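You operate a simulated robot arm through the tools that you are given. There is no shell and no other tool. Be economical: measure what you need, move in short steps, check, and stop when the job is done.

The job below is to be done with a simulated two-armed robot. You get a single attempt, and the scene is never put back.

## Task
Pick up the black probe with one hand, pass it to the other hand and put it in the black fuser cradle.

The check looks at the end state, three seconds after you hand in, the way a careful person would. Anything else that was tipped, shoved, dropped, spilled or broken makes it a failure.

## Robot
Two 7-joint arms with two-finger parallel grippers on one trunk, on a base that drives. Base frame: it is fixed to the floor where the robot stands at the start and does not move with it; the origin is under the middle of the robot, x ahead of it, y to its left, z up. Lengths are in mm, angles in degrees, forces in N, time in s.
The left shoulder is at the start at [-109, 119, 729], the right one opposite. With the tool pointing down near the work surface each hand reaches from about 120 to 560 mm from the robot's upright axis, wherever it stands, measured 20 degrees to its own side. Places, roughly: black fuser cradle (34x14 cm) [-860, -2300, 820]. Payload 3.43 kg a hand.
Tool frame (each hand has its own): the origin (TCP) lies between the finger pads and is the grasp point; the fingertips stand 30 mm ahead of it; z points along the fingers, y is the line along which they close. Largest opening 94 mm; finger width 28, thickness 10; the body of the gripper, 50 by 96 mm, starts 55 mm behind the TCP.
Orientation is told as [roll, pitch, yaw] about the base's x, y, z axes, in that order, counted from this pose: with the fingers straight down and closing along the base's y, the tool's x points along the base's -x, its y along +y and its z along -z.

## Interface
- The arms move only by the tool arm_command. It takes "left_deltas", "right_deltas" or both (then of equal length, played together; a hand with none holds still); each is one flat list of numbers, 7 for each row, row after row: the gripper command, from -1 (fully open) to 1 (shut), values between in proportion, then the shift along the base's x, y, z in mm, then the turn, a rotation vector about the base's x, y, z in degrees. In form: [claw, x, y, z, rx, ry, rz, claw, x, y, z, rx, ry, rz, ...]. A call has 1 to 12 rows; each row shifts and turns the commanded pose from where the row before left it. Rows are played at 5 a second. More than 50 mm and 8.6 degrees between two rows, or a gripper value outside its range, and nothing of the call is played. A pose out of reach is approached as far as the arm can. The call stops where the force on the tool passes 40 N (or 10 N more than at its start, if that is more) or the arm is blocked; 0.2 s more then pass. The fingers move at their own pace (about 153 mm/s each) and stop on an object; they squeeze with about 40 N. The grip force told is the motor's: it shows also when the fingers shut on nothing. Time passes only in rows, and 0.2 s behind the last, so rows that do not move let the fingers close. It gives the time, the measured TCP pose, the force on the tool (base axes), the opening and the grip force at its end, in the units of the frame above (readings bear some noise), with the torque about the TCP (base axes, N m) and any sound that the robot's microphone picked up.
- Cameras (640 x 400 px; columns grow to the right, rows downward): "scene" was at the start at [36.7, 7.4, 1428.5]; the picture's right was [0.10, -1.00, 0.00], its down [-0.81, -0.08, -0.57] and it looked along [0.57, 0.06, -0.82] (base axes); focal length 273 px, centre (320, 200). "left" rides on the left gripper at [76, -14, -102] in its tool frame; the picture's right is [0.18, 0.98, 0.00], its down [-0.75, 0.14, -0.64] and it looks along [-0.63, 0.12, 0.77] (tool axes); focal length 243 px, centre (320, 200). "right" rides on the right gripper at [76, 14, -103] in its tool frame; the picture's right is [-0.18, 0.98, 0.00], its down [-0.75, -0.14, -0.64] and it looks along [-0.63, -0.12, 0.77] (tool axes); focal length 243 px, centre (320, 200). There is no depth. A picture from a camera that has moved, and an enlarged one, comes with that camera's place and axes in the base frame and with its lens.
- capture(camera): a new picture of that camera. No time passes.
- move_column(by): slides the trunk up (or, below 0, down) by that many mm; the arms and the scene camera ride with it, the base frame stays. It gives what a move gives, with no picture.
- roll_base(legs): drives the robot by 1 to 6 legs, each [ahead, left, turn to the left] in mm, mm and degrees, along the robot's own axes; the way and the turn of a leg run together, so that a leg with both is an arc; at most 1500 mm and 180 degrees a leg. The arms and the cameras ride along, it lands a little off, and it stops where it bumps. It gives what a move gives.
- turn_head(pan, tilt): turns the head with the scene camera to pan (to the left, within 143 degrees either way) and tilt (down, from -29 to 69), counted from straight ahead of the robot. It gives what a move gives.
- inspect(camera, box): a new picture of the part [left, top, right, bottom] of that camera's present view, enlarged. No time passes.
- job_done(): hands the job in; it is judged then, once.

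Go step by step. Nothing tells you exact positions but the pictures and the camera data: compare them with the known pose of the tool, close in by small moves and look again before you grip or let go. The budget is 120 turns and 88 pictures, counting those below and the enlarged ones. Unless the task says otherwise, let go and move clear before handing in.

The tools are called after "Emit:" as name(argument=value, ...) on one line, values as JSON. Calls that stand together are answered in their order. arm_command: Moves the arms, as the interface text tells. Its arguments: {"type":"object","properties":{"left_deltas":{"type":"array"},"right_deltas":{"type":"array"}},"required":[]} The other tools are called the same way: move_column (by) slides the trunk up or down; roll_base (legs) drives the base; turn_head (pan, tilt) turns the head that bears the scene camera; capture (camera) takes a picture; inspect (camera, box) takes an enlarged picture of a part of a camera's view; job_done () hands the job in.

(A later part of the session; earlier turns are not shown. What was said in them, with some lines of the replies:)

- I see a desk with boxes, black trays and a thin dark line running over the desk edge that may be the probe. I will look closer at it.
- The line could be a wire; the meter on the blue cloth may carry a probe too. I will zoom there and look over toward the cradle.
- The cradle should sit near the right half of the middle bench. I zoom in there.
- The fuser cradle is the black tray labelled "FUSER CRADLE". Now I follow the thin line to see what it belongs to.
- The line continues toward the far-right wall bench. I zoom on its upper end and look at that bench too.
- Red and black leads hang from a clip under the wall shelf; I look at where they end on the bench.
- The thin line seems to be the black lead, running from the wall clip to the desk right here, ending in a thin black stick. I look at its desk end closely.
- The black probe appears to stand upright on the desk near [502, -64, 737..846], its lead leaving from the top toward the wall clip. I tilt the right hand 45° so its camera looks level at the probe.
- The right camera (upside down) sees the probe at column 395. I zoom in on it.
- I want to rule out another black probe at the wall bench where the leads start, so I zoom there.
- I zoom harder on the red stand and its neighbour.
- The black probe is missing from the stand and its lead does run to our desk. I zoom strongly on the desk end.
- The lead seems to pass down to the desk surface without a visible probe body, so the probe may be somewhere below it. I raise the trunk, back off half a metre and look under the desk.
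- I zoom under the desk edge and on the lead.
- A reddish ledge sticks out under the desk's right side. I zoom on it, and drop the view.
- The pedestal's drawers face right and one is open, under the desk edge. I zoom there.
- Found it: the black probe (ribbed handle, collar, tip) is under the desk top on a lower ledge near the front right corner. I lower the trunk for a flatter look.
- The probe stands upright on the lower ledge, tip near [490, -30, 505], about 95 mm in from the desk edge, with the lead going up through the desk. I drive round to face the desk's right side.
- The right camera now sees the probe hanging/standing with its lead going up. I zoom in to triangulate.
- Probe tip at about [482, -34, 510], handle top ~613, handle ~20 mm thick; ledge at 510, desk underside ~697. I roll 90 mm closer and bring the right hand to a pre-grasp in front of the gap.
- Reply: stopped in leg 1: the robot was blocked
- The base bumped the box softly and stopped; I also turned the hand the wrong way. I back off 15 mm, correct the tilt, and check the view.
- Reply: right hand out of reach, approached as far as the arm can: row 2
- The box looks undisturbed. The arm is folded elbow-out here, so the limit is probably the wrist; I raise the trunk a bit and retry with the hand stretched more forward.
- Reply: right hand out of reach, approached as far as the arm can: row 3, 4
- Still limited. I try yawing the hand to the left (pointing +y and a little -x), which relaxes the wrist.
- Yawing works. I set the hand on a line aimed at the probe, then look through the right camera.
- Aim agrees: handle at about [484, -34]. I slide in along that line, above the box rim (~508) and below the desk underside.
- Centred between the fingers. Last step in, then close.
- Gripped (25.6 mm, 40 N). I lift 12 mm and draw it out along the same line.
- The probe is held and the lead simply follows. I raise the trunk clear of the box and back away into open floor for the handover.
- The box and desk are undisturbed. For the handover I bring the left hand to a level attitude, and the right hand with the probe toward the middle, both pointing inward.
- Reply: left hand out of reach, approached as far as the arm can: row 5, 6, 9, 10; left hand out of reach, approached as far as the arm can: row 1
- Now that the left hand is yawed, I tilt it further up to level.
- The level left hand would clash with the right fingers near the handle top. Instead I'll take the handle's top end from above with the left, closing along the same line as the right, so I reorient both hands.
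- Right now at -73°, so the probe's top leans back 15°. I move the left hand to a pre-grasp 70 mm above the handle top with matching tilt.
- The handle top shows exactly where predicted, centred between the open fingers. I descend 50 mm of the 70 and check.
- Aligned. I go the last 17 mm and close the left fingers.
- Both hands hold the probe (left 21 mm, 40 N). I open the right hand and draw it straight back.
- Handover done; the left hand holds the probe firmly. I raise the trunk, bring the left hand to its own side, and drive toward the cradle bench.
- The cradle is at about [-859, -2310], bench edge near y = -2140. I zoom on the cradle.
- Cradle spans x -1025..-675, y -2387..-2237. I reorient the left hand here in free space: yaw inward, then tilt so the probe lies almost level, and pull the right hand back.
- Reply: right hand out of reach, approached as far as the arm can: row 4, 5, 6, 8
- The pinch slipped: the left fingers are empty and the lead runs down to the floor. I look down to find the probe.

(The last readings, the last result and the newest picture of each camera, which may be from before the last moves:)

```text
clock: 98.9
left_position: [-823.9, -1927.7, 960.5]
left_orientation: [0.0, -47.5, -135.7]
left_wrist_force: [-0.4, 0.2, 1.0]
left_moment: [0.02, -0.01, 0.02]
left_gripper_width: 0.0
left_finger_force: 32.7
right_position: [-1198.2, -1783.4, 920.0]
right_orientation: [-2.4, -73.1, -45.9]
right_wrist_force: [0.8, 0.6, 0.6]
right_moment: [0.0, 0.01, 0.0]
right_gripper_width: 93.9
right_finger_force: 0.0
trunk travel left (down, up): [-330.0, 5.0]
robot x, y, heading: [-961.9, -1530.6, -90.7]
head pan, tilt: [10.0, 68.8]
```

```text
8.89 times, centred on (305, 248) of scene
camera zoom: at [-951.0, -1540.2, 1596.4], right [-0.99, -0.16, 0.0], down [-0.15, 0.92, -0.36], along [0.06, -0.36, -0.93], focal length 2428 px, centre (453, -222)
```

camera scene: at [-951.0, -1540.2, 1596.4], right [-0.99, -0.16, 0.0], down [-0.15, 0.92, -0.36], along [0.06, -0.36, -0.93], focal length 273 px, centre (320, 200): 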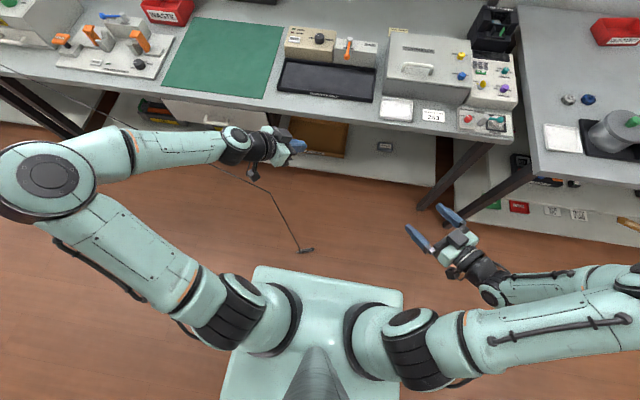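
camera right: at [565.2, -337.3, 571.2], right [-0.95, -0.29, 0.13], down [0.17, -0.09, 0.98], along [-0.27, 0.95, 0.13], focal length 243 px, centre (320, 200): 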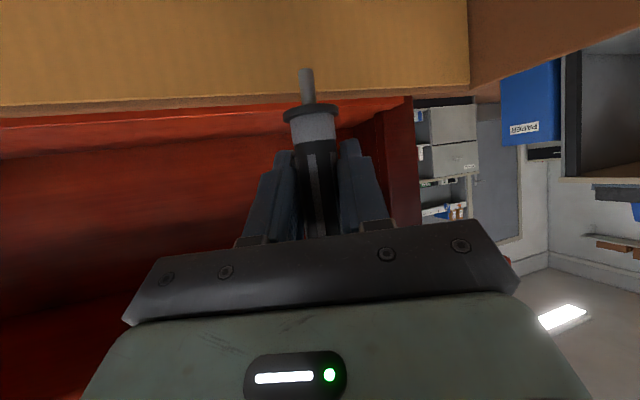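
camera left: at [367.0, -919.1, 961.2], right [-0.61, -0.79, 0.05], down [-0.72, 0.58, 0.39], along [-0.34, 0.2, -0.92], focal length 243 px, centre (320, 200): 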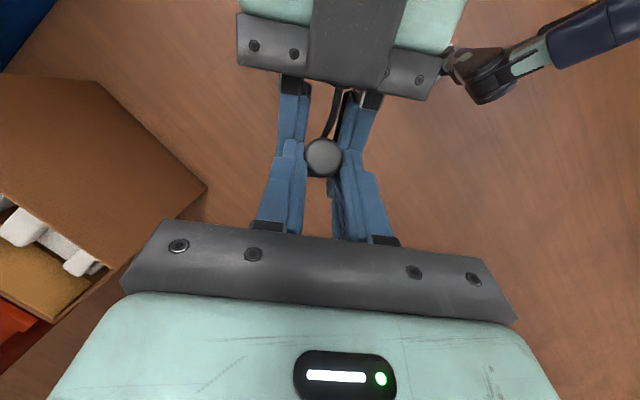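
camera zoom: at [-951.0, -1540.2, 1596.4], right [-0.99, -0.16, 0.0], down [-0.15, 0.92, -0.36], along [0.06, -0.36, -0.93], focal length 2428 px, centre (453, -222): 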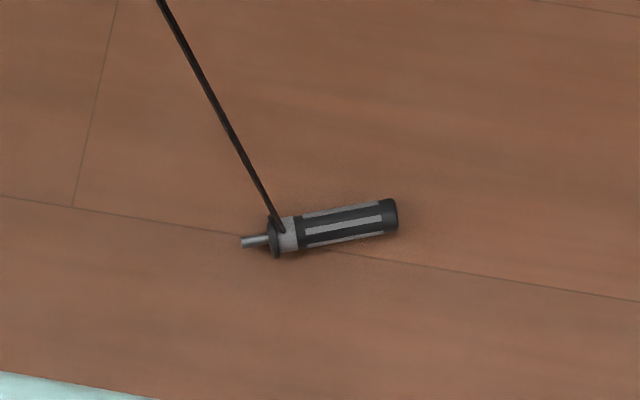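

The probe lies on the floor at about [-831, -1828], axis pointing toward [-0.94, -0.34]. Left hand will retake it crosswise with a full grip, so I back up, set the left hand fingers-down across the probe and lower the trunk.

Emit:
roll_base(legs=[[-120, 0, 0]])

Emit:
arm_command(left_deltas=[-0.3, 0, 0, 0, 5.53, -5.67, 0, -0.3, 0, 0, 0, 5.53, -5.67, 0, -0.3, 0, 0, 0, 5.53, -5.67, 0, -0.3, 0, 0, 0, 5.53, -5.67, 0, -0.3, 0, 0, 0, 5.53, -5.67, 0, -0.3, 0, 0, 0, 5.53, -5.67, 0, -0.3, 0, 0, 0, 0, 0, -8.33, -0.3, 0, 0, 0, 0, 0, -8.33, -0.3, 0, 0, 0, 0, 0, -8.33])

Emit:
move_column(by=-325)

Emit:
capture(camera="left")

```text
clock: 100.1
left_position: [-823.6, -1810.0, 960.7]
left_orientation: [0.1, -47.5, -135.9]
left_wrist_force: [0.1, 0.1, 0.4]
left_moment: [0.02, -0.02, -0.03]
left_gripper_width: 0.0
left_finger_force: 33.3
right_position: [-1197.4, -1666.3, 920.5]
right_orientation: [-2.5, -73.2, -45.8]
right_wrist_force: [0.6, 0.1, -1.3]
right_moment: [0.02, -0.04, -0.02]
right_gripper_width: 94.0
right_finger_force: 0.0
trunk travel left (down, up): [-330.0, 5.0]
robot x, y, heading: [-964.3, -1414.4, -90.7]
head pan, tilt: [10.0, 68.8]
```

```text
clock: 102.1
left_position: [-822.9, -1810.1, 960.0]
left_orientation: [0.0, -0.1, -160.9]
left_wrist_force: [0.5, 0.8, -0.5]
left_moment: [-0.01, -0.02, 0.01]
left_gripper_width: 60.9
left_finger_force: 0.0
right_position: [-1196.7, -1663.4, 921.6]
right_orientation: [-2.5, -73.1, -45.9]
right_wrist_force: [-0.1, -0.1, -0.4]
right_moment: [-0.02, 0.01, 0.03]
right_gripper_width: 94.2
right_finger_force: 0.1
trunk travel left (down, up): [-330.0, 5.0]
robot x, y, heading: [-962.6, -1413.4, -90.6]
head pan, tilt: [10.0, 68.8]
```

```text
clock: 105.3
left_position: [-823.5, -1809.7, 636.1]
left_orientation: [0.1, -0.2, -160.9]
left_wrist_force: [0.4, -0.5, 0.6]
left_moment: [0.01, -0.03, -0.03]
left_gripper_width: 61.0
left_finger_force: 0.0
right_position: [-1197.5, -1665.2, 595.2]
right_orientation: [-2.5, -73.1, -45.9]
right_wrist_force: [0.8, -0.1, 0.1]
right_moment: [-0.02, -0.01, 0.04]
right_gripper_width: 94.1
right_finger_force: 0.2
trunk travel left (down, up): [-5.0, 330.0]
robot x, y, heading: [-957.2, -1413.5, -90.7]
head pan, tilt: [10.0, 68.8]
```

```text
19 pictures are left
camera left: at [-756.7, -1770.5, 737.9], right [0.5, -0.87, 0.0], down [-0.66, -0.38, 0.64], along [-0.56, -0.32, -0.77], focal length 243 px, centre (320, 200)
```

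left: 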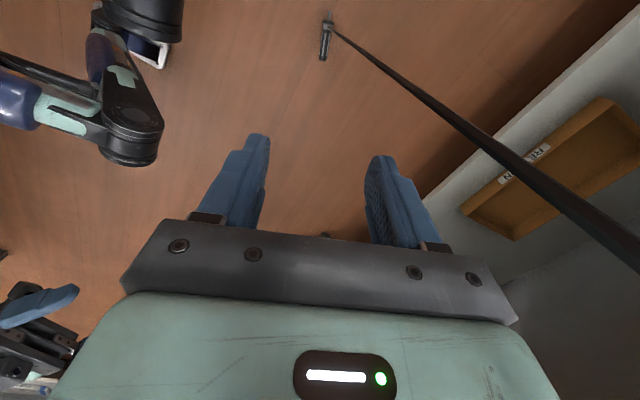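

Position confirmed at about [-833, -1827]. I descend to 140 mm and look again.

Emit:
arm_command(left_deltas=[-0.3, -2, -4, -45, 0, 0, 0, -0.3, -2, -4, -50, 0, 0, 0, -0.3, -2, -4, -50, 0, 0, 0, -0.3, -2, -4, -50, 0, 0, 0, -0.3, 0, 0, -50, 0, 0, 0, -0.3, 0, 0, -50, 0, 0, 0, -0.3, 0, 0, -50, 0, 0, 0, -0.3, 0, 0, -50, 0, 0, 0, -0.3, 0, 0, -50, 0, 0, 0, -0.3, 0, 0, -50, 0, 0, 0])

Emit:
capture(camera="left")

```text
refused: row 2 steps farther than a row can; nothing moved
```

```text
18 pictures are left
camera left: at [-756.7, -1770.5, 737.9], right [0.5, -0.87, 0.0], down [-0.66, -0.38, 0.64], along [-0.56, -0.32, -0.77], focal length 243 px, centre (320, 200)
```

left: 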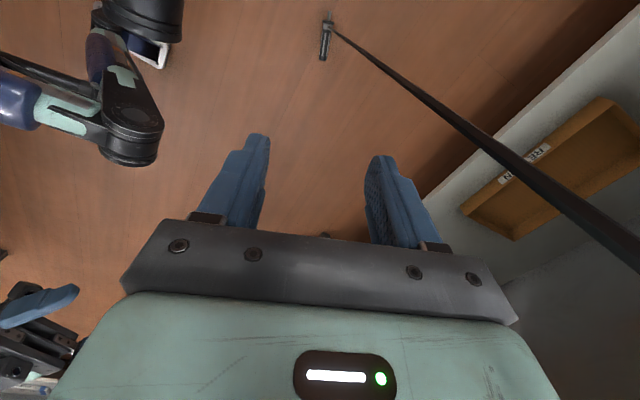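

The row step was slightly too long; I repeat with shorter steps.

Emit:
arm_command(left_deltas=[-0.3, -2, -4, -42, 0, 0, 0, -0.3, -2, -4, -45, 0, 0, 0, -0.3, -2, -4, -45, 0, 0, 0, -0.3, -2, -4, -45, 0, 0, 0, -0.3, 0, 0, -45, 0, 0, 0, -0.3, 0, 0, -45, 0, 0, 0, -0.3, 0, 0, -45, 0, 0, 0, -0.3, 0, 0, -45, 0, 0, 0, -0.3, 0, 0, -45, 0, 0, 0, -0.3, 0, 0, -45, 0, 0, 0, -0.3, 0, 0, -45, 0, 0, 0])

Emit:
capture(camera="left")

```text
clock: 107.7
left_position: [-829.6, -1824.0, 141.9]
left_orientation: [0.1, -0.1, -160.8]
left_wrist_force: [-0.2, 0.4, 1.0]
left_moment: [0.0, -0.02, -0.01]
left_gripper_width: 61.2
left_finger_force: 0.0
right_position: [-1198.5, -1663.9, 595.3]
right_orientation: [-2.4, -73.1, -46.0]
right_wrist_force: [0.1, 0.2, -0.8]
right_moment: [0.01, 0.01, 0.03]
right_gripper_width: 93.9
right_finger_force: 0.1
trunk travel left (down, up): [-5.0, 330.0]
robot x, y, heading: [-958.8, -1411.9, -90.6]
head pan, tilt: [10.0, 68.8]
```

```text
17 pictures are left
camera left: at [-763.5, -1785.4, 244.2], right [0.5, -0.87, 0.0], down [-0.66, -0.38, 0.64], along [-0.56, -0.32, -0.77], focal length 243 px, centre (320, 200)
```

left: 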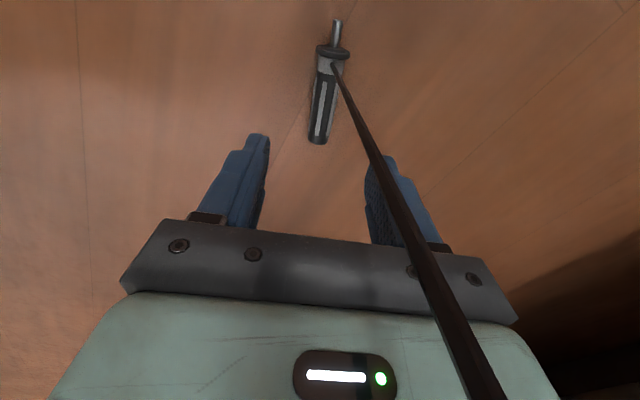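

Well aligned. I go down to just above the floor and close.

Emit:
arm_command(left_deltas=[-0.3, -1, -1, -35, 0, 0, 0, -0.3, -1, -1, -35, 0, 0, 0, -0.3, -1, -1, -25, 0, 0, 0, -0.3, 0, 0, -11, 0, 0, 0, 0.3, 0, 0, 0, 0, 0, 0, 1, 0, 0, 0, 0, 0, 0, 1, 0, 0, 0, 0, 0, 0, 1, 0, 0, 0, 0, 0, 0])

Emit:
capture(camera="left")

```text
clock: 109.5
left_position: [-827.0, -1799.8, 90.3]
left_orientation: [0.1, -0.1, -160.8]
left_wrist_force: [-0.3, 0.6, 0.3]
left_moment: [0.01, 0.01, -0.01]
left_gripper_width: 0.2
left_finger_force: 32.9
left hand out of reach, approached as far as the arm can: row 1, 2, 3, 4
right_position: [-1197.9, -1665.5, 596.1]
right_orientation: [-2.5, -73.0, -46.0]
right_wrist_force: [-0.2, 0.8, 0.0]
right_moment: [-0.01, 0.02, -0.02]
right_gripper_width: 93.7
right_finger_force: 0.0
trunk travel left (down, up): [-5.0, 330.0]
robot x, y, heading: [-961.0, -1412.1, -90.9]
head pan, tilt: [10.0, 68.8]
```

```text
16 pictures are left
camera left: at [-759.7, -1761.0, 192.7], right [0.5, -0.87, 0.0], down [-0.66, -0.38, 0.64], along [-0.56, -0.32, -0.77], focal length 243 px, centre (320, 200)
```

left: 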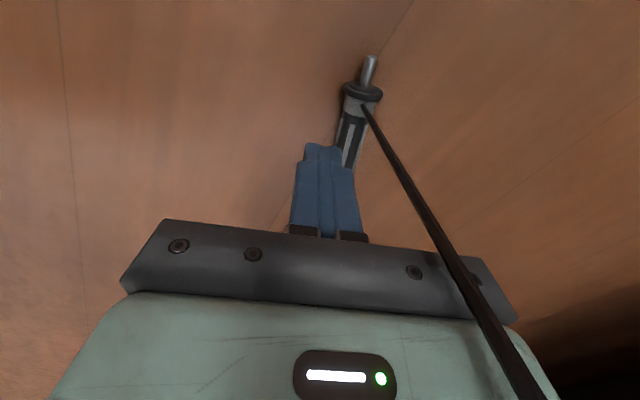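

Out of reach at floor level from here. I raise the hand, shift the base 130 mm left and 120 mm ahead so the probe comes between the base's front feet, and retry.

Emit:
arm_command(left_deltas=[-0.3, 0, 0, 40, 0, 0, 0, -0.3, 0, 0, 40, 0, 0, 0, -0.3, 0, 0, 40, 0, 0, 0, -0.3, 0, 0, 40, 0, 0, 0])

Emit:
roll_base(legs=[[0, 130, 0], [115, 0, 0]])

Emit:
move_column(by=-4)

Emit:
turn_head(pan=0, tilt=69)

Emit:
capture(camera="scene")

```text
clock: 110.5
left_position: [-829.0, -1798.5, 255.9]
left_orientation: [0.1, 0.0, -160.8]
left_wrist_force: [-0.5, 0.5, 0.8]
left_moment: [-0.01, 0.01, 0.01]
left_gripper_width: 61.1
left_finger_force: 0.2
right_position: [-1197.9, -1664.6, 595.2]
right_orientation: [-2.6, -73.1, -45.9]
right_wrist_force: [-0.7, 0.3, -1.2]
right_moment: [-0.02, 0.05, 0.0]
right_gripper_width: 93.9
right_finger_force: 0.0
trunk travel left (down, up): [-5.0, 330.0]
robot x, y, heading: [-958.2, -1412.7, -90.5]
head pan, tilt: [10.0, 68.8]
```

```text
clock: 113.1
left_position: [-701.6, -1912.3, 255.1]
left_orientation: [0.0, -0.1, -160.7]
left_wrist_force: [-0.1, -0.2, -0.1]
left_moment: [0.01, 0.0, -0.04]
left_gripper_width: 61.2
left_finger_force: 0.0
right_position: [-1069.3, -1780.0, 595.3]
right_orientation: [-2.5, -73.1, -45.9]
right_wrist_force: [-0.3, -0.5, 0.6]
right_moment: [-0.03, -0.03, -0.02]
right_gripper_width: 94.2
right_finger_force: 0.1
trunk travel left (down, up): [-5.0, 330.0]
robot x, y, heading: [-833.2, -1523.7, -90.8]
head pan, tilt: [10.0, 68.8]
```

```text
clock: 113.6
left_position: [-701.4, -1911.7, 250.3]
left_orientation: [0.0, 0.0, -160.7]
left_wrist_force: [0.4, 0.2, 0.1]
left_moment: [-0.01, 0.0, 0.01]
left_gripper_width: 61.0
left_finger_force: 0.0
right_position: [-1069.2, -1778.2, 592.2]
right_orientation: [-2.5, -73.1, -45.8]
right_wrist_force: [-0.2, 0.3, -0.3]
right_moment: [-0.01, -0.02, 0.02]
right_gripper_width: 94.0
right_finger_force: 0.0
trunk travel left (down, up): [-1.0, 334.0]
robot x, y, heading: [-835.1, -1525.2, -90.3]
head pan, tilt: [10.0, 68.8]
```

```text
clock: 114.3
left_position: [-701.2, -1913.0, 250.3]
left_orientation: [-0.1, -0.1, -160.7]
left_wrist_force: [1.0, 0.4, 0.1]
left_moment: [0.0, -0.01, -0.02]
left_gripper_width: 61.3
left_finger_force: 0.0
right_position: [-1068.7, -1778.5, 591.4]
right_orientation: [-2.5, -73.0, -45.8]
right_wrist_force: [-0.5, 1.2, -0.9]
right_moment: [0.01, 0.03, -0.03]
right_gripper_width: 94.1
right_finger_force: 0.1
trunk travel left (down, up): [-1.0, 334.0]
robot x, y, heading: [-833.3, -1526.3, -90.3]
head pan, tilt: [0.0, 68.8]
```

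```text
15 pictures are left
camera scene: at [-832.1, -1585.9, 1261.0], right [-1.0, 0.01, 0.0], down [0.01, 0.93, -0.36], along [0.0, -0.36, -0.93], focal length 273 px, centre (320, 200)
```

scene: 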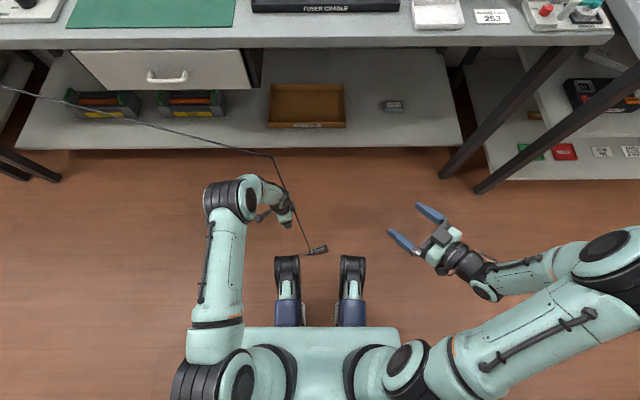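

The probe is clear just ahead of the feet. I bring the left hand over it at z ≈ 150 and check.

Emit:
arm_command(left_deltas=[-0.3, -33, 21.5, 0, 0, 0, 0, -0.3, -33, 21.5, 0, 0, 0, 0, -0.3, -33, 21.5, 0, 0, 0, 0, -0.3, -33, 21.5, 0, 0, 0, 0, -0.3, 0, 0, -40, 0, 0, 0, -0.3, 0, 0, -40, 0, 0, 0, -0.3, 0, 0, -40, 0, 0, 0])

Emit:
capture(camera="left")

```text
clock: 115.9
left_position: [-832.7, -1824.9, 128.4]
left_orientation: [0.0, -0.1, -160.7]
left_wrist_force: [0.2, 0.2, -0.2]
left_moment: [0.0, -0.02, -0.02]
left_gripper_width: 61.3
left_finger_force: 0.1
right_position: [-1069.2, -1778.5, 591.3]
right_orientation: [-2.4, -73.2, -45.9]
right_wrist_force: [-0.1, 0.5, 0.2]
right_moment: [0.0, -0.01, 0.0]
right_gripper_width: 94.2
right_finger_force: 0.0
trunk travel left (down, up): [-1.0, 334.0]
robot x, y, heading: [-831.1, -1524.9, -90.4]
head pan, tilt: [0.0, 68.8]
```

```text
14 pictures are left
camera left: at [-766.0, -1785.4, 231.0], right [0.5, -0.87, 0.0], down [-0.66, -0.38, 0.64], along [-0.56, -0.32, -0.77], focal length 243 px, centre (320, 200)
```

left: 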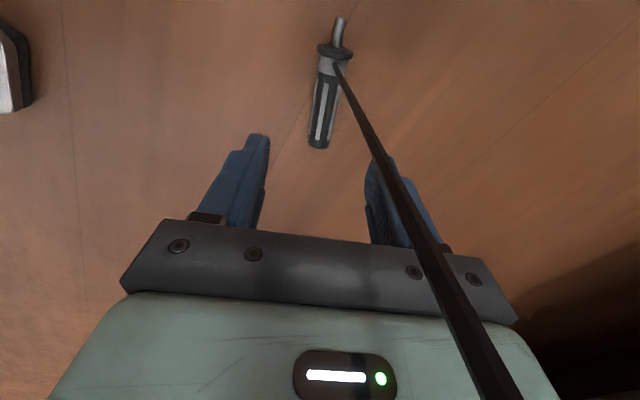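

Aligned. I lower to the floor without closing yet.

Emit:
arm_command(left_deltas=[-0.3, 0, 0, -35, 0, 0, 0, -0.3, 0, 0, -30, 0, 0, 0, -0.3, 0, 0, -20, 0, 0, 0, -0.3, 0, 0, -9, 0, 0, 0])

```text
clock: 116.3
left_position: [-833.7, -1828.8, 120.2]
left_orientation: [-0.1, 0.7, -160.8]
left_wrist_force: [4.1, 10.2, 30.9]
left_moment: [1.26, 0.63, -0.14]
left_gripper_width: 65.8
left_finger_force: 4.3
right_position: [-1070.3, -1778.9, 591.6]
right_orientation: [-2.6, -73.2, -45.9]
right_wrist_force: [0.5, 0.3, -1.1]
right_moment: [0.02, 0.0, 0.01]
right_gripper_width: 94.3
right_finger_force: 0.1
trunk travel left (down, up): [-1.0, 334.0]
robot x, y, heading: [-832.5, -1531.2, -90.8]
head pan, tilt: [0.0, 68.8]
stopped in row 1 (left hand): the force on the tool passed its limit at 183 N (the readings are from after the stop); the commanded pose is now the measured one
```

Something stopped the hand at z = 120. I look at what it touches.

Emit:
inspect(camera="scene", box=[250, 180, 390, 290])

```text
3.64 times, centred on (320, 235) of scene
camera zoom: at [-832.2, -1585.5, 1261.1], right [-1.0, 0.01, 0.0], down [0.01, 0.93, -0.36], along [0.0, -0.36, -0.93], focal length 993 px, centre (320, 73)
```

zoom: 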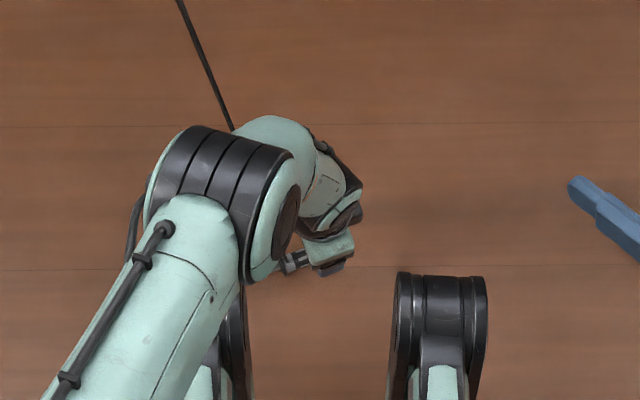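

The robot-side finger hit the base's own front hull. I'll lift, back the base 65 mm and shift right so the probe is straight in front of the left shoulder, then try again.

Emit:
arm_command(left_deltas=[-0.3, 0, -3, 30, 0, 0, 0, -0.3, 0, -3, 40, 0, 0, 0, -0.3, 0, 0, 30, 0, 0, 0])

Emit:
roll_base(legs=[[-66, 0, 0], [0, -118, 0]])

Emit:
capture(camera="scene")

```text
clock: 117.1
left_position: [-831.8, -1835.2, 219.3]
left_orientation: [0.0, 0.5, -160.7]
left_wrist_force: [-0.5, 0.2, 0.2]
left_moment: [-0.03, -0.01, 0.02]
left_gripper_width: 61.1
left_finger_force: 0.1
right_position: [-1070.8, -1778.5, 590.2]
right_orientation: [-2.4, -73.2, -45.9]
right_wrist_force: [0.0, -0.7, -0.4]
right_moment: [-0.02, 0.02, 0.02]
right_gripper_width: 94.0
right_finger_force: 0.0
trunk travel left (down, up): [-1.0, 334.0]
robot x, y, heading: [-831.8, -1523.5, -90.4]
head pan, tilt: [0.0, 68.8]
```

```text
clock: 119.3
left_position: [-947.2, -1770.3, 218.2]
left_orientation: [0.0, 0.5, -160.8]
left_wrist_force: [1.1, 0.0, 0.4]
left_moment: [0.01, 0.02, -0.03]
left_gripper_width: 61.1
left_finger_force: 0.0
right_position: [-1185.7, -1713.0, 591.4]
right_orientation: [-2.5, -73.2, -45.8]
right_wrist_force: [-0.2, -0.2, 0.0]
right_moment: [-0.02, -0.02, -0.02]
right_gripper_width: 93.9
right_finger_force: 0.2
trunk travel left (down, up): [-1.0, 334.0]
robot x, y, heading: [-947.7, -1458.3, -90.5]
head pan, tilt: [0.0, 68.8]
```

```text
12 pictures are left
camera scene: at [-948.0, -1520.1, 1261.0], right [-1.0, 0.01, 0.0], down [0.01, 0.93, -0.36], along [0.0, -0.36, -0.93], focal length 273 px, centre (320, 200)
```

scene: 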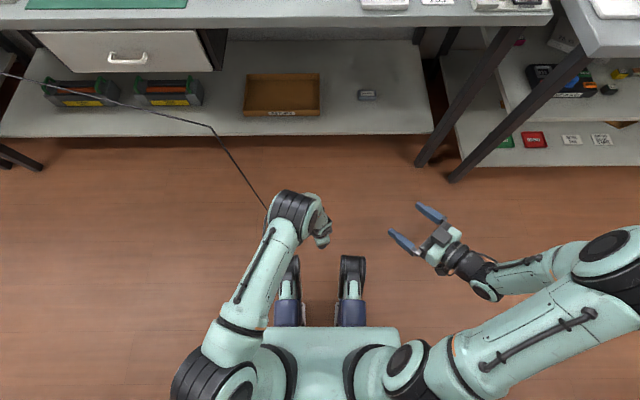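

The probe now lies ~369 mm ahead of the left shoulder line. I bring the hand over it with a slight forward tilt and look.

Emit:
arm_command(left_deltas=[0, 38, -19, 0, 0, 0, 0, 0, 38, -19, 0, 0, 0, 0, 0, 37, -18, 0, -4, 0, 0, 0, 0, 0, -40, -4, 0, 0, 0, 0, 0, -40, 0, 0, 0])

Emit:
capture(camera="left")

```text
clock: 120.5
left_position: [-835.8, -1828.1, 136.9]
left_orientation: [7.7, -2.2, -160.9]
left_wrist_force: [-0.1, -0.7, 0.7]
left_moment: [0.02, -0.01, 0.02]
left_gripper_width: 47.3
left_finger_force: 0.1
right_position: [-1185.9, -1712.3, 590.7]
right_orientation: [-2.5, -73.2, -45.9]
right_wrist_force: [0.4, 0.0, 0.1]
right_moment: [0.0, 0.0, 0.0]
right_gripper_width: 94.0
right_finger_force: 0.1
trunk travel left (down, up): [-1.0, 334.0]
robot x, y, heading: [-950.2, -1457.9, -90.7]
head pan, tilt: [0.0, 68.8]
```

```text
11 pictures are left
camera left: at [-769.4, -1775.0, 234.0], right [0.5, -0.86, 0.12], down [-0.67, -0.29, 0.68], along [-0.55, -0.42, -0.72], focal length 243 px, centre (320, 200)
```

left: 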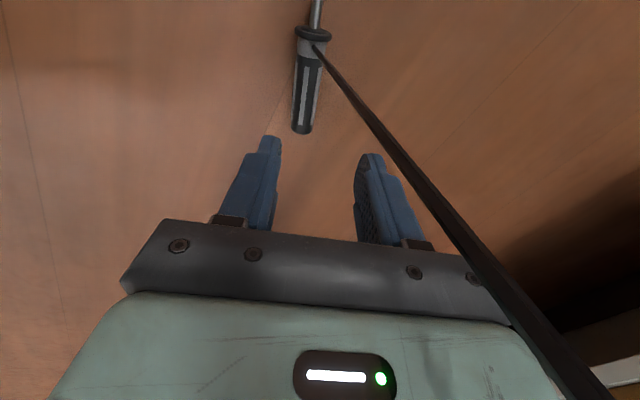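

On target. I lower in steps.

Emit:
arm_command(left_deltas=[0, 2, 1, -35, 0, 0, 0, 0, 1, 1, -35, 0, 0, 0, 0, 0, 0, -20, 0, 0, 0, 0, 0, 0, -10, 0, 0, 0])

```text
clock: 121.5
left_position: [-832.5, -1825.9, 46.6]
left_orientation: [7.5, -2.1, -161.0]
left_wrist_force: [-0.2, 0.9, 0.1]
left_moment: [-0.01, -0.01, -0.03]
left_gripper_width: 46.9
left_finger_force: 0.1
left hand out of reach, approached as far as the arm can: row 4
right_position: [-1185.0, -1712.9, 591.6]
right_orientation: [-2.5, -73.1, -45.9]
right_wrist_force: [-0.2, 0.1, -0.5]
right_moment: [-0.04, 0.01, -0.03]
right_gripper_width: 93.8
right_finger_force: 0.1
trunk travel left (down, up): [-1.0, 334.0]
robot x, y, heading: [-949.1, -1458.0, -90.4]
head pan, tilt: [0.0, 68.8]
```

Just 11 mm short. I lift a little, roll 15 mm closer and lower again.

Emit:
arm_command(left_deltas=[0, 0, 0, 40, 0, 0, 0])

Emit:
roll_base(legs=[[16, 0, 0]])

```text
clock: 121.9
left_position: [-831.6, -1826.8, 87.3]
left_orientation: [7.6, -2.1, -160.9]
left_wrist_force: [-0.5, 0.2, -0.7]
left_moment: [0.0, -0.01, -0.02]
left_gripper_width: 47.2
left_finger_force: 0.0
right_position: [-1184.9, -1713.3, 591.7]
right_orientation: [-2.7, -73.2, -45.9]
right_wrist_force: [0.7, 0.9, -1.2]
right_moment: [0.0, -0.01, 0.02]
right_gripper_width: 93.9
right_finger_force: 0.0
trunk travel left (down, up): [-1.0, 334.0]
robot x, y, heading: [-948.4, -1456.2, -90.7]
head pan, tilt: [0.0, 68.8]
```

```text
clock: 122.7
left_position: [-831.1, -1841.3, 87.4]
left_orientation: [7.7, -2.0, -160.9]
left_wrist_force: [-0.6, 0.5, 1.0]
left_moment: [-0.01, -0.02, -0.02]
left_gripper_width: 46.9
left_finger_force: 0.0
right_position: [-1184.2, -1727.6, 590.8]
right_orientation: [-2.6, -73.1, -45.9]
right_wrist_force: [-0.3, -0.1, -0.2]
right_moment: [0.01, -0.01, -0.03]
right_gripper_width: 93.8
right_finger_force: 0.1
trunk travel left (down, up): [-1.0, 334.0]
robot x, y, heading: [-950.4, -1474.4, -90.7]
head pan, tilt: [0.0, 68.8]
```

Emit:
arm_command(left_deltas=[0, -1, 15, 0, 0, 0, 0, 0, 0, 0, -30, 0, 0, 0, 0, 0, 0, -15, 0, 0, 0, 0, 0, 0, -6, 0, 0, 0])

Emit:
capture(camera="left")

```text
clock: 123.7
left_position: [-833.2, -1827.7, 34.9]
left_orientation: [7.6, -2.1, -160.8]
left_wrist_force: [0.1, 0.5, -0.1]
left_moment: [-0.02, 0.01, -0.01]
left_gripper_width: 47.0
left_finger_force: 0.0
right_position: [-1185.4, -1729.3, 591.0]
right_orientation: [-2.5, -73.1, -45.9]
right_wrist_force: [-0.2, 0.8, 0.4]
right_moment: [-0.01, 0.02, -0.03]
right_gripper_width: 94.0
right_finger_force: 0.1
trunk travel left (down, up): [-1.0, 334.0]
robot x, y, heading: [-949.6, -1475.9, -90.5]
head pan, tilt: [0.0, 68.8]
```

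```text
10 pictures are left
camera left: at [-767.0, -1774.7, 132.4], right [0.5, -0.86, 0.12], down [-0.67, -0.29, 0.68], along [-0.55, -0.42, -0.72], focal length 243 px, centre (320, 200)
```

left: 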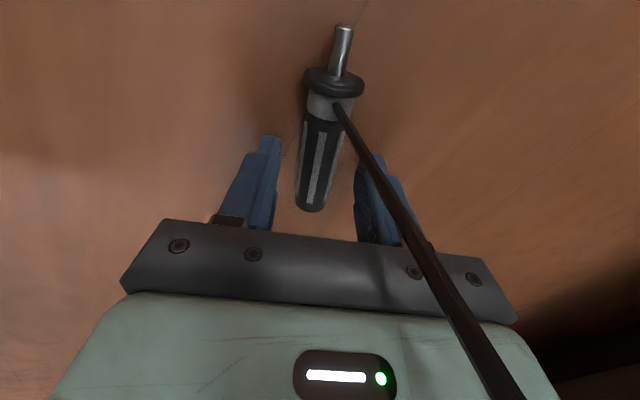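

The handle is between the pads. I close and lift.

Emit:
arm_command(left_deltas=[0, 0, 0, -2, 0, 0, 0, 0.6, 0, 0, 0, 0, 0, 0, 1, 0, 0, 0, 0, 0, 0, 1, 0, 0, 0, 0, 0, 0, 1, 0, 0, 0, 0, 0, 0, 1, 0, 0, 20, 0, 0, 0, 1, 0, 0, 30, 0, 0, 0, 1, 0, 0, 40, 0, 0, 0, 1, 0, 0, 40, 0, 0, 0])

Emit:
capture(camera="left")

```text
clock: 124.2
left_position: [-836.4, -1820.1, 33.5]
left_orientation: [6.4, -1.8, -160.5]
left_wrist_force: [-5.2, 21.4, 40.3]
left_moment: [1.67, -0.03, 0.2]
left_gripper_width: 28.4
left_finger_force: 8.6
right_position: [-1185.1, -1726.6, 591.8]
right_orientation: [-2.6, -73.1, -45.9]
right_wrist_force: [0.1, 0.2, 0.4]
right_moment: [-0.02, -0.01, 0.02]
right_gripper_width: 94.2
right_finger_force: 0.1
trunk travel left (down, up): [-1.0, 334.0]
robot x, y, heading: [-950.9, -1471.8, -90.5]
head pan, tilt: [0.0, 68.8]
stopped in row 2 (left hand): the force on the tool passed its limit at 61 N (the readings are from after the stop); the commanded pose is now the measured one
```

```text
9 pictures are left
camera left: at [-770.4, -1768.4, 130.5], right [0.5, -0.86, 0.1], down [-0.67, -0.31, 0.68], along [-0.55, -0.41, -0.73], focal length 243 px, centre (320, 200)
```

left: 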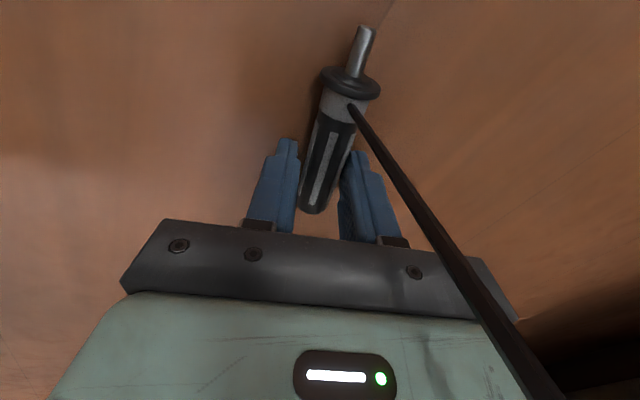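

A finger pressed on the floor while closing. I raise 4 mm and finish closing, then lift.

Emit:
arm_command(left_deltas=[0.4, 0, 0, 4, 0, 0, 0, 0.6, 0, 0, 0, 0, 0, 0, 1, 0, 0, 0, 0, 0, 0, 1, 0, 0, 0, 0, 0, 0, 1, 0, 0, 0, 0, 0, 0])

```text
clock: 125.4
left_position: [-834.6, -1822.8, 36.1]
left_orientation: [6.9, -1.9, -160.6]
left_wrist_force: [0.3, -1.1, 3.0]
left_moment: [-0.08, 0.06, 0.02]
left_gripper_width: 20.7
left_finger_force: 39.7
right_position: [-1184.8, -1728.7, 592.0]
right_orientation: [-2.6, -73.3, -46.0]
right_wrist_force: [-1.3, -0.7, 0.3]
right_moment: [-0.04, 0.0, 0.0]
right_gripper_width: 94.0
right_finger_force: 0.0
trunk travel left (down, up): [-1.0, 334.0]
robot x, y, heading: [-949.4, -1474.2, -90.6]
head pan, tilt: [0.0, 68.8]
```

Gripped at 20.7 mm. I lift gently and check the hold.

Emit:
arm_command(left_deltas=[1, 0, 0, 10, 0, 0, 0, 1, 0, 0, 15, 0, 0, 0, 1, 0, 0, 20, 0, 0, 0, 1, 0, 0, 25, 0, 0, 0])

Emit:
capture(camera="left")

```text
clock: 126.4
left_position: [-835.3, -1821.8, 106.1]
left_orientation: [6.8, -2.0, -160.6]
left_wrist_force: [-0.2, -0.4, 0.3]
left_moment: [-0.02, 0.0, -0.02]
left_gripper_width: 20.7
left_finger_force: 39.6
right_position: [-1185.1, -1727.7, 590.8]
right_orientation: [-2.5, -73.1, -45.9]
right_wrist_force: [0.1, 0.4, 0.1]
right_moment: [0.01, -0.01, 0.0]
right_gripper_width: 94.2
right_finger_force: 0.1
trunk travel left (down, up): [-1.0, 334.0]
robot x, y, heading: [-953.1, -1478.0, -90.5]
head pan, tilt: [0.0, 68.8]
```

```text
8 pictures are left
camera left: at [-769.0, -1770.5, 203.7], right [0.5, -0.86, 0.11], down [-0.67, -0.3, 0.68], along [-0.55, -0.41, -0.73], focal length 243 px, centre (320, 200)
```

left: 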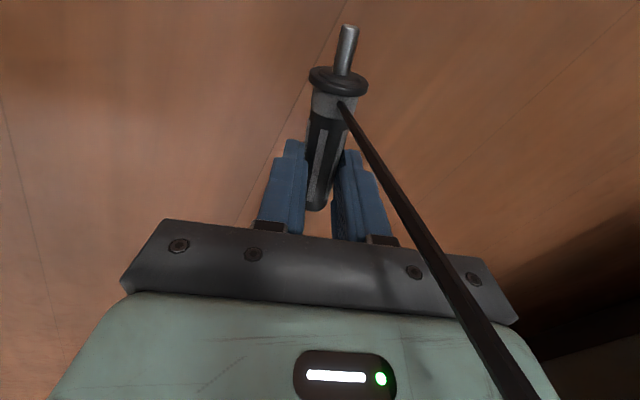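

Firm crosswise hold, probe level. I raise the trunk and arm, level the hand, then drive up to the bench.

Emit:
move_column(by=325)

Emit:
arm_command(left_deltas=[1, 0, 0, 40, 0, 0, 0, 1, 0, 0, 45, 0, 0, 0, 1, 0, 0, 45, 0, 0, 0, 1, 0, 0, 45, 0, 0, 0, 1, 0, 0, 45, 2, 0, 0, 1, 0, 0, 45, 2, 0, 0, 1, 0, 0, 45, 2, 0, 0, 1, 0, 0, 45, 1.2, 0, 0, 1, 0, 0, 45, 0, 0, 0, 1, 0, 0, 45, 0, 0, 0, 1, 0, 0, 45, 0, 0, 0, 1, 0, 0, 20, 0, 0, 0])

```text
clock: 129.6
left_position: [-834.4, -1822.9, 431.5]
left_orientation: [6.7, -1.9, -160.5]
left_wrist_force: [0.8, -0.2, -0.3]
left_moment: [-0.04, 0.01, 0.01]
left_gripper_width: 20.6
left_finger_force: 40.3
right_position: [-1185.0, -1728.0, 916.6]
right_orientation: [-2.6, -73.1, -45.7]
right_wrist_force: [-0.4, -0.3, 0.0]
right_moment: [0.03, 0.0, -0.02]
right_gripper_width: 94.0
right_finger_force: 0.1
trunk travel left (down, up): [-326.0, 9.0]
robot x, y, heading: [-949.3, -1477.3, -90.8]
head pan, tilt: [0.0, 68.8]
```

```text
clock: 132.2
left_position: [-834.2, -1822.3, 942.0]
left_orientation: [0.0, 0.4, -160.6]
left_wrist_force: [-0.7, 0.0, -0.3]
left_moment: [-0.02, 0.04, -0.07]
left_gripper_width: 20.7
left_finger_force: 40.4
right_position: [-1186.3, -1728.0, 917.2]
right_orientation: [-2.5, -73.1, -46.0]
right_wrist_force: [0.0, -0.4, 1.2]
right_moment: [-0.03, -0.02, 0.01]
right_gripper_width: 94.2
right_finger_force: 0.1
trunk travel left (down, up): [-326.0, 9.0]
robot x, y, heading: [-948.6, -1475.6, -90.7]
head pan, tilt: [0.0, 68.8]
```

Still held. I drive 310 mm forward and extend the hand over the cradle, then look.

Emit:
roll_base(legs=[[310, 0, 0]])

Emit:
arm_command(left_deltas=[1, 0, -30, 0, 0, 0, 0, 1, 0, -30, 0, 0, 0, 0, 1, 0, -30, 0, 0, 0, 0, 1, 0, -30, 0, 0, 0, 0, 1, 0, -30, -10, 0, 0, 0, 1, 0, -30, -10, 0, 0, 0])

Emit:
turn_head(pan=5, tilt=55)

Emit:
capture(camera="scene")

```text
clock: 134.3
left_position: [-837.5, -2136.1, 942.7]
left_orientation: [0.0, 0.5, -160.6]
left_wrist_force: [-0.1, -0.2, -0.7]
left_moment: [-0.01, -0.04, 0.0]
left_gripper_width: 20.9
left_finger_force: 39.6
right_position: [-1188.5, -2042.4, 915.6]
right_orientation: [-2.5, -73.1, -45.9]
right_wrist_force: [-0.1, -0.3, 0.4]
right_moment: [0.04, 0.0, -0.01]
right_gripper_width: 93.8
right_finger_force: 0.0
trunk travel left (down, up): [-326.0, 9.0]
robot x, y, heading: [-955.2, -1784.6, -90.4]
head pan, tilt: [0.0, 68.8]
```

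```text
clock: 135.7
left_position: [-836.6, -2316.2, 922.4]
left_orientation: [-0.1, 0.5, -160.5]
left_wrist_force: [-0.1, -0.7, -0.9]
left_moment: [0.02, 0.0, 0.02]
left_gripper_width: 20.5
left_finger_force: 39.8
right_position: [-1187.9, -2042.9, 916.1]
right_orientation: [-2.3, -73.1, -45.9]
right_wrist_force: [-0.6, -0.2, 0.2]
right_moment: [-0.01, 0.01, 0.03]
right_gripper_width: 94.1
right_finger_force: 0.1
trunk travel left (down, up): [-326.0, 9.0]
robot x, y, heading: [-952.5, -1788.2, -90.5]
head pan, tilt: [0.0, 68.8]
```

```text
clock: 136.5
left_position: [-838.2, -2317.0, 922.8]
left_orientation: [0.0, 0.5, -160.5]
left_wrist_force: [0.1, 0.0, -0.1]
left_moment: [-0.02, 0.04, -0.02]
left_gripper_width: 20.7
left_finger_force: 40.0
right_position: [-1189.3, -2042.6, 916.4]
right_orientation: [-2.6, -73.1, -45.9]
right_wrist_force: [0.2, 0.1, -0.4]
right_moment: [-0.04, -0.01, 0.0]
right_gripper_width: 94.1
right_finger_force: 0.0
trunk travel left (down, up): [-326.0, 9.0]
robot x, y, heading: [-955.8, -1787.5, -90.1]
head pan, tilt: [5.0, 55.0]
```

```text
7 pictures are left
camera scene: at [-944.5, -1815.8, 1608.1], right [-1.0, -0.08, 0.0], down [-0.06, 0.82, -0.57], along [0.04, -0.57, -0.82], focal length 273 px, centre (320, 200)
```

scene: 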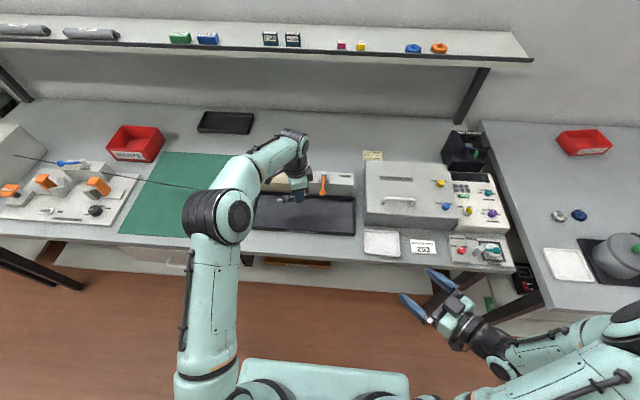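

The hand is above the cradle. I check with the left camera.

Emit:
capture(camera="left")

```text
6 pictures are left
camera left: at [-771.5, -2277.2, 1026.1], right [0.5, -0.86, 0.0], down [-0.67, -0.39, 0.64], along [-0.55, -0.32, -0.77], focal length 243 px, centre (320, 200)
```

left: 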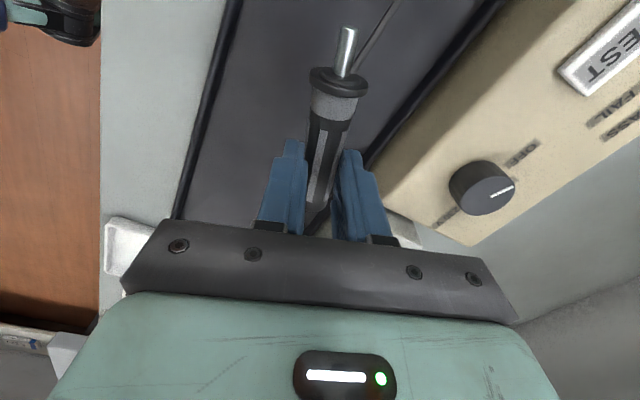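

The probe is centred inside the tray's walls (y -2381..-2232). I lower toward its floor.

Emit:
arm_command(left_deltas=[1, 0, 6, -25, 0, 0, 0, 1, 0, 0, -25, 0, 0, 0, 1, 0, 0, -18, 0, 0, 0, 1, 0, 0, -6, 0, 0, 0])

Emit:
capture(camera="left")

```text
clock: 137.5
left_position: [-837.3, -2313.3, 856.7]
left_orientation: [0.7, -0.1, -160.3]
left_wrist_force: [0.5, 5.3, 15.7]
left_moment: [0.24, -0.03, -0.02]
left_gripper_width: 20.3
left_finger_force: 40.3
right_position: [-1189.0, -2041.0, 915.6]
right_orientation: [-2.8, -73.2, -45.6]
right_wrist_force: [0.4, 0.3, 0.2]
right_moment: [0.0, -0.01, 0.01]
right_gripper_width: 93.9
right_finger_force: 0.0
trunk travel left (down, up): [-326.0, 9.0]
robot x, y, heading: [-952.1, -1786.5, -90.3]
head pan, tilt: [5.0, 55.0]
stopped in row 4 (left hand): the force on the tool passed its limit at 60 N (the readings are from after the stop); the commanded pose is now the measured one
```

```text
5 pictures are left
camera left: at [-771.1, -2272.8, 958.7], right [0.5, -0.86, 0.01], down [-0.67, -0.38, 0.64], along [-0.55, -0.33, -0.77], focal length 243 px, centre (320, 200)
```

left: 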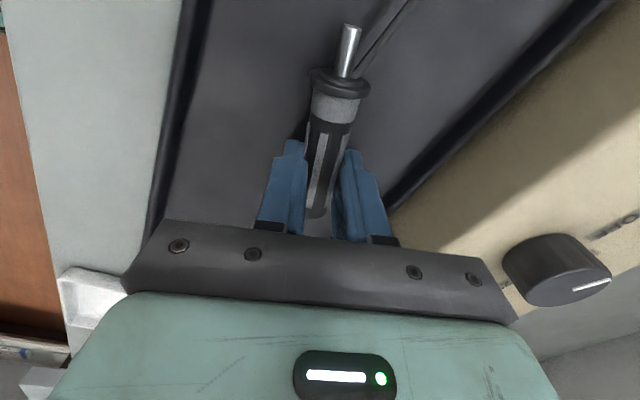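

Contact with the tray floor. I ease off 3 mm, open moderately and rise straight up.

Emit:
arm_command(left_deltas=[1, 0, 0, 2, 0, 0, 0, 0.4, 0, 0, 1, 0, 0, 0, 0.1, 0, 0, 2, 0, 0, 0, 0.0, 0, 0, 0, 0, 0, 0, 0.0, 0, 0, 0, 0, 0, 0])

Emit:
capture(camera="left")

```text
clock: 138.7
left_position: [-836.7, -2314.3, 858.6]
left_orientation: [0.5, 0.1, -160.4]
left_wrist_force: [-0.2, 0.3, 0.6]
left_moment: [0.01, 0.04, 0.02]
left_gripper_width: 47.0
left_finger_force: 0.1
right_position: [-1187.9, -2042.0, 915.4]
right_orientation: [-2.5, -73.0, -45.8]
right_wrist_force: [0.2, 0.8, 0.2]
right_moment: [0.01, 0.0, -0.05]
right_gripper_width: 93.9
right_finger_force: 0.1
trunk travel left (down, up): [-326.0, 9.0]
robot x, y, heading: [-949.3, -1788.5, -90.6]
head pan, tilt: [5.0, 55.0]
```

```text
4 pictures are left
camera left: at [-771.2, -2274.1, 961.3], right [0.5, -0.86, 0.01], down [-0.67, -0.38, 0.64], along [-0.55, -0.33, -0.77], focal length 243 px, centre (320, 200)
```

left: 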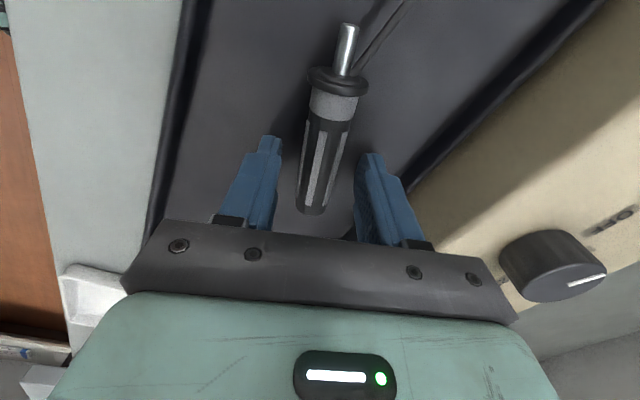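

Released; the probe lies in the tray. I rise straight up, pull the hand back and back the base off a little, then check.

Emit:
arm_command(left_deltas=[0, 0, 0, 15, 0, 0, 0, 0, 0, 0, 25, 0, 0, 0, 0, 0, 0, 30, 0, 0, 0, 0, 0, 0, 30, 0, 0, 0, 0, 0, 30, 10, 0, 0, 0, 0, 0, 40, 0, 0, 0, 0, 0, 0, 40, 0, 0, 0, 0, 0, 0, 40, 0, 0, 0, 0])

Emit:
roll_base(legs=[[-200, 0, 0]])

Emit:
turn_head(pan=5, tilt=45)

Emit:
inspect(camera="scene", box=[210, 130, 410, 250])

```text
clock: 140.5
left_position: [-837.2, -2162.7, 969.8]
left_orientation: [0.6, 0.2, -160.4]
left_wrist_force: [0.1, -0.7, -0.1]
left_moment: [-0.01, -0.02, 0.01]
left_gripper_width: 47.1
left_finger_force: 0.1
right_position: [-1188.8, -2040.9, 916.6]
right_orientation: [-2.7, -73.2, -45.7]
right_wrist_force: [-0.8, -0.6, 0.6]
right_moment: [-0.03, -0.01, -0.02]
right_gripper_width: 94.1
right_finger_force: 0.0
trunk travel left (down, up): [-326.0, 9.0]
robot x, y, heading: [-951.7, -1788.7, -90.6]
head pan, tilt: [5.0, 55.0]
```

```text
clock: 142.1
left_position: [-836.8, -1964.3, 970.0]
left_orientation: [0.5, 0.1, -160.5]
left_wrist_force: [-0.5, 0.4, 0.4]
left_moment: [-0.02, -0.03, -0.04]
left_gripper_width: 46.9
left_finger_force: 0.1
right_position: [-1187.1, -1842.3, 916.6]
right_orientation: [-2.6, -73.2, -45.8]
right_wrist_force: [-0.8, 0.4, -0.6]
right_moment: [-0.01, -0.01, 0.01]
right_gripper_width: 94.0
right_finger_force: 0.1
trunk travel left (down, up): [-326.0, 9.0]
robot x, y, heading: [-947.0, -1590.6, -90.8]
head pan, tilt: [5.0, 55.0]
```

```text
clock: 142.8
left_position: [-836.2, -1963.3, 969.9]
left_orientation: [0.5, 0.1, -160.5]
left_wrist_force: [1.1, 0.8, 0.0]
left_moment: [0.03, -0.03, 0.02]
left_gripper_width: 47.4
left_finger_force: 0.2
right_position: [-1186.2, -1841.5, 917.4]
right_orientation: [-2.5, -73.1, -45.8]
right_wrist_force: [0.3, 0.2, -0.6]
right_moment: [0.0, -0.01, 0.0]
right_gripper_width: 93.8
right_finger_force: 0.1
trunk travel left (down, up): [-326.0, 9.0]
robot x, y, heading: [-948.3, -1589.4, -90.4]
head pan, tilt: [5.0, 45.0]
```

```text
3.20 times, centred on (310, 190) of scene
camera zoom: at [-941.9, -1625.1, 1621.5], right [-1.0, -0.08, 0.0], down [-0.05, 0.71, -0.71], along [0.05, -0.7, -0.71], focal length 874 px, centre (352, 232)
```

zoom: 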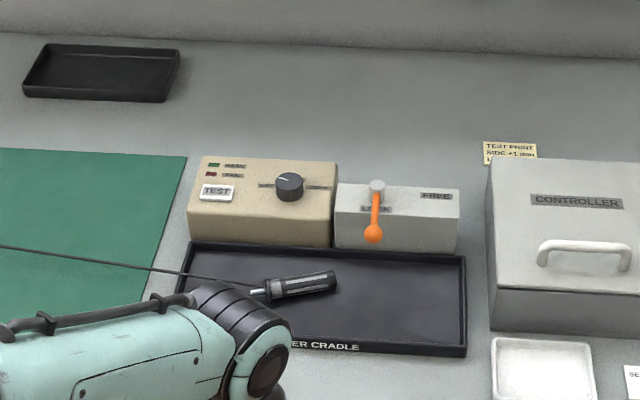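

The probe lies in the fuser cradle, nothing around it has moved and both hands are clear, so I hand in.

Emit:
job_done()

```text
The job is handed in.
```

The black probe is lying in the black fuser cradle and both hands are clear, but it was dropped once on the way.

- **Handover:** I picked the probe up with the right hand and passed it to the left.
- **Drop:** The left hand's first grip slipped and the probe fell to the floor. The left hand picked it up again and placed it in the cradle.
- **Bumps:** The base lightly bumped the cardboard box beside the desk. A left finger pressed hard against the robot's own base while I was reaching for the floor. The box looked undisturbed afterwards, and the last picture shows nothing moved around the cradle.
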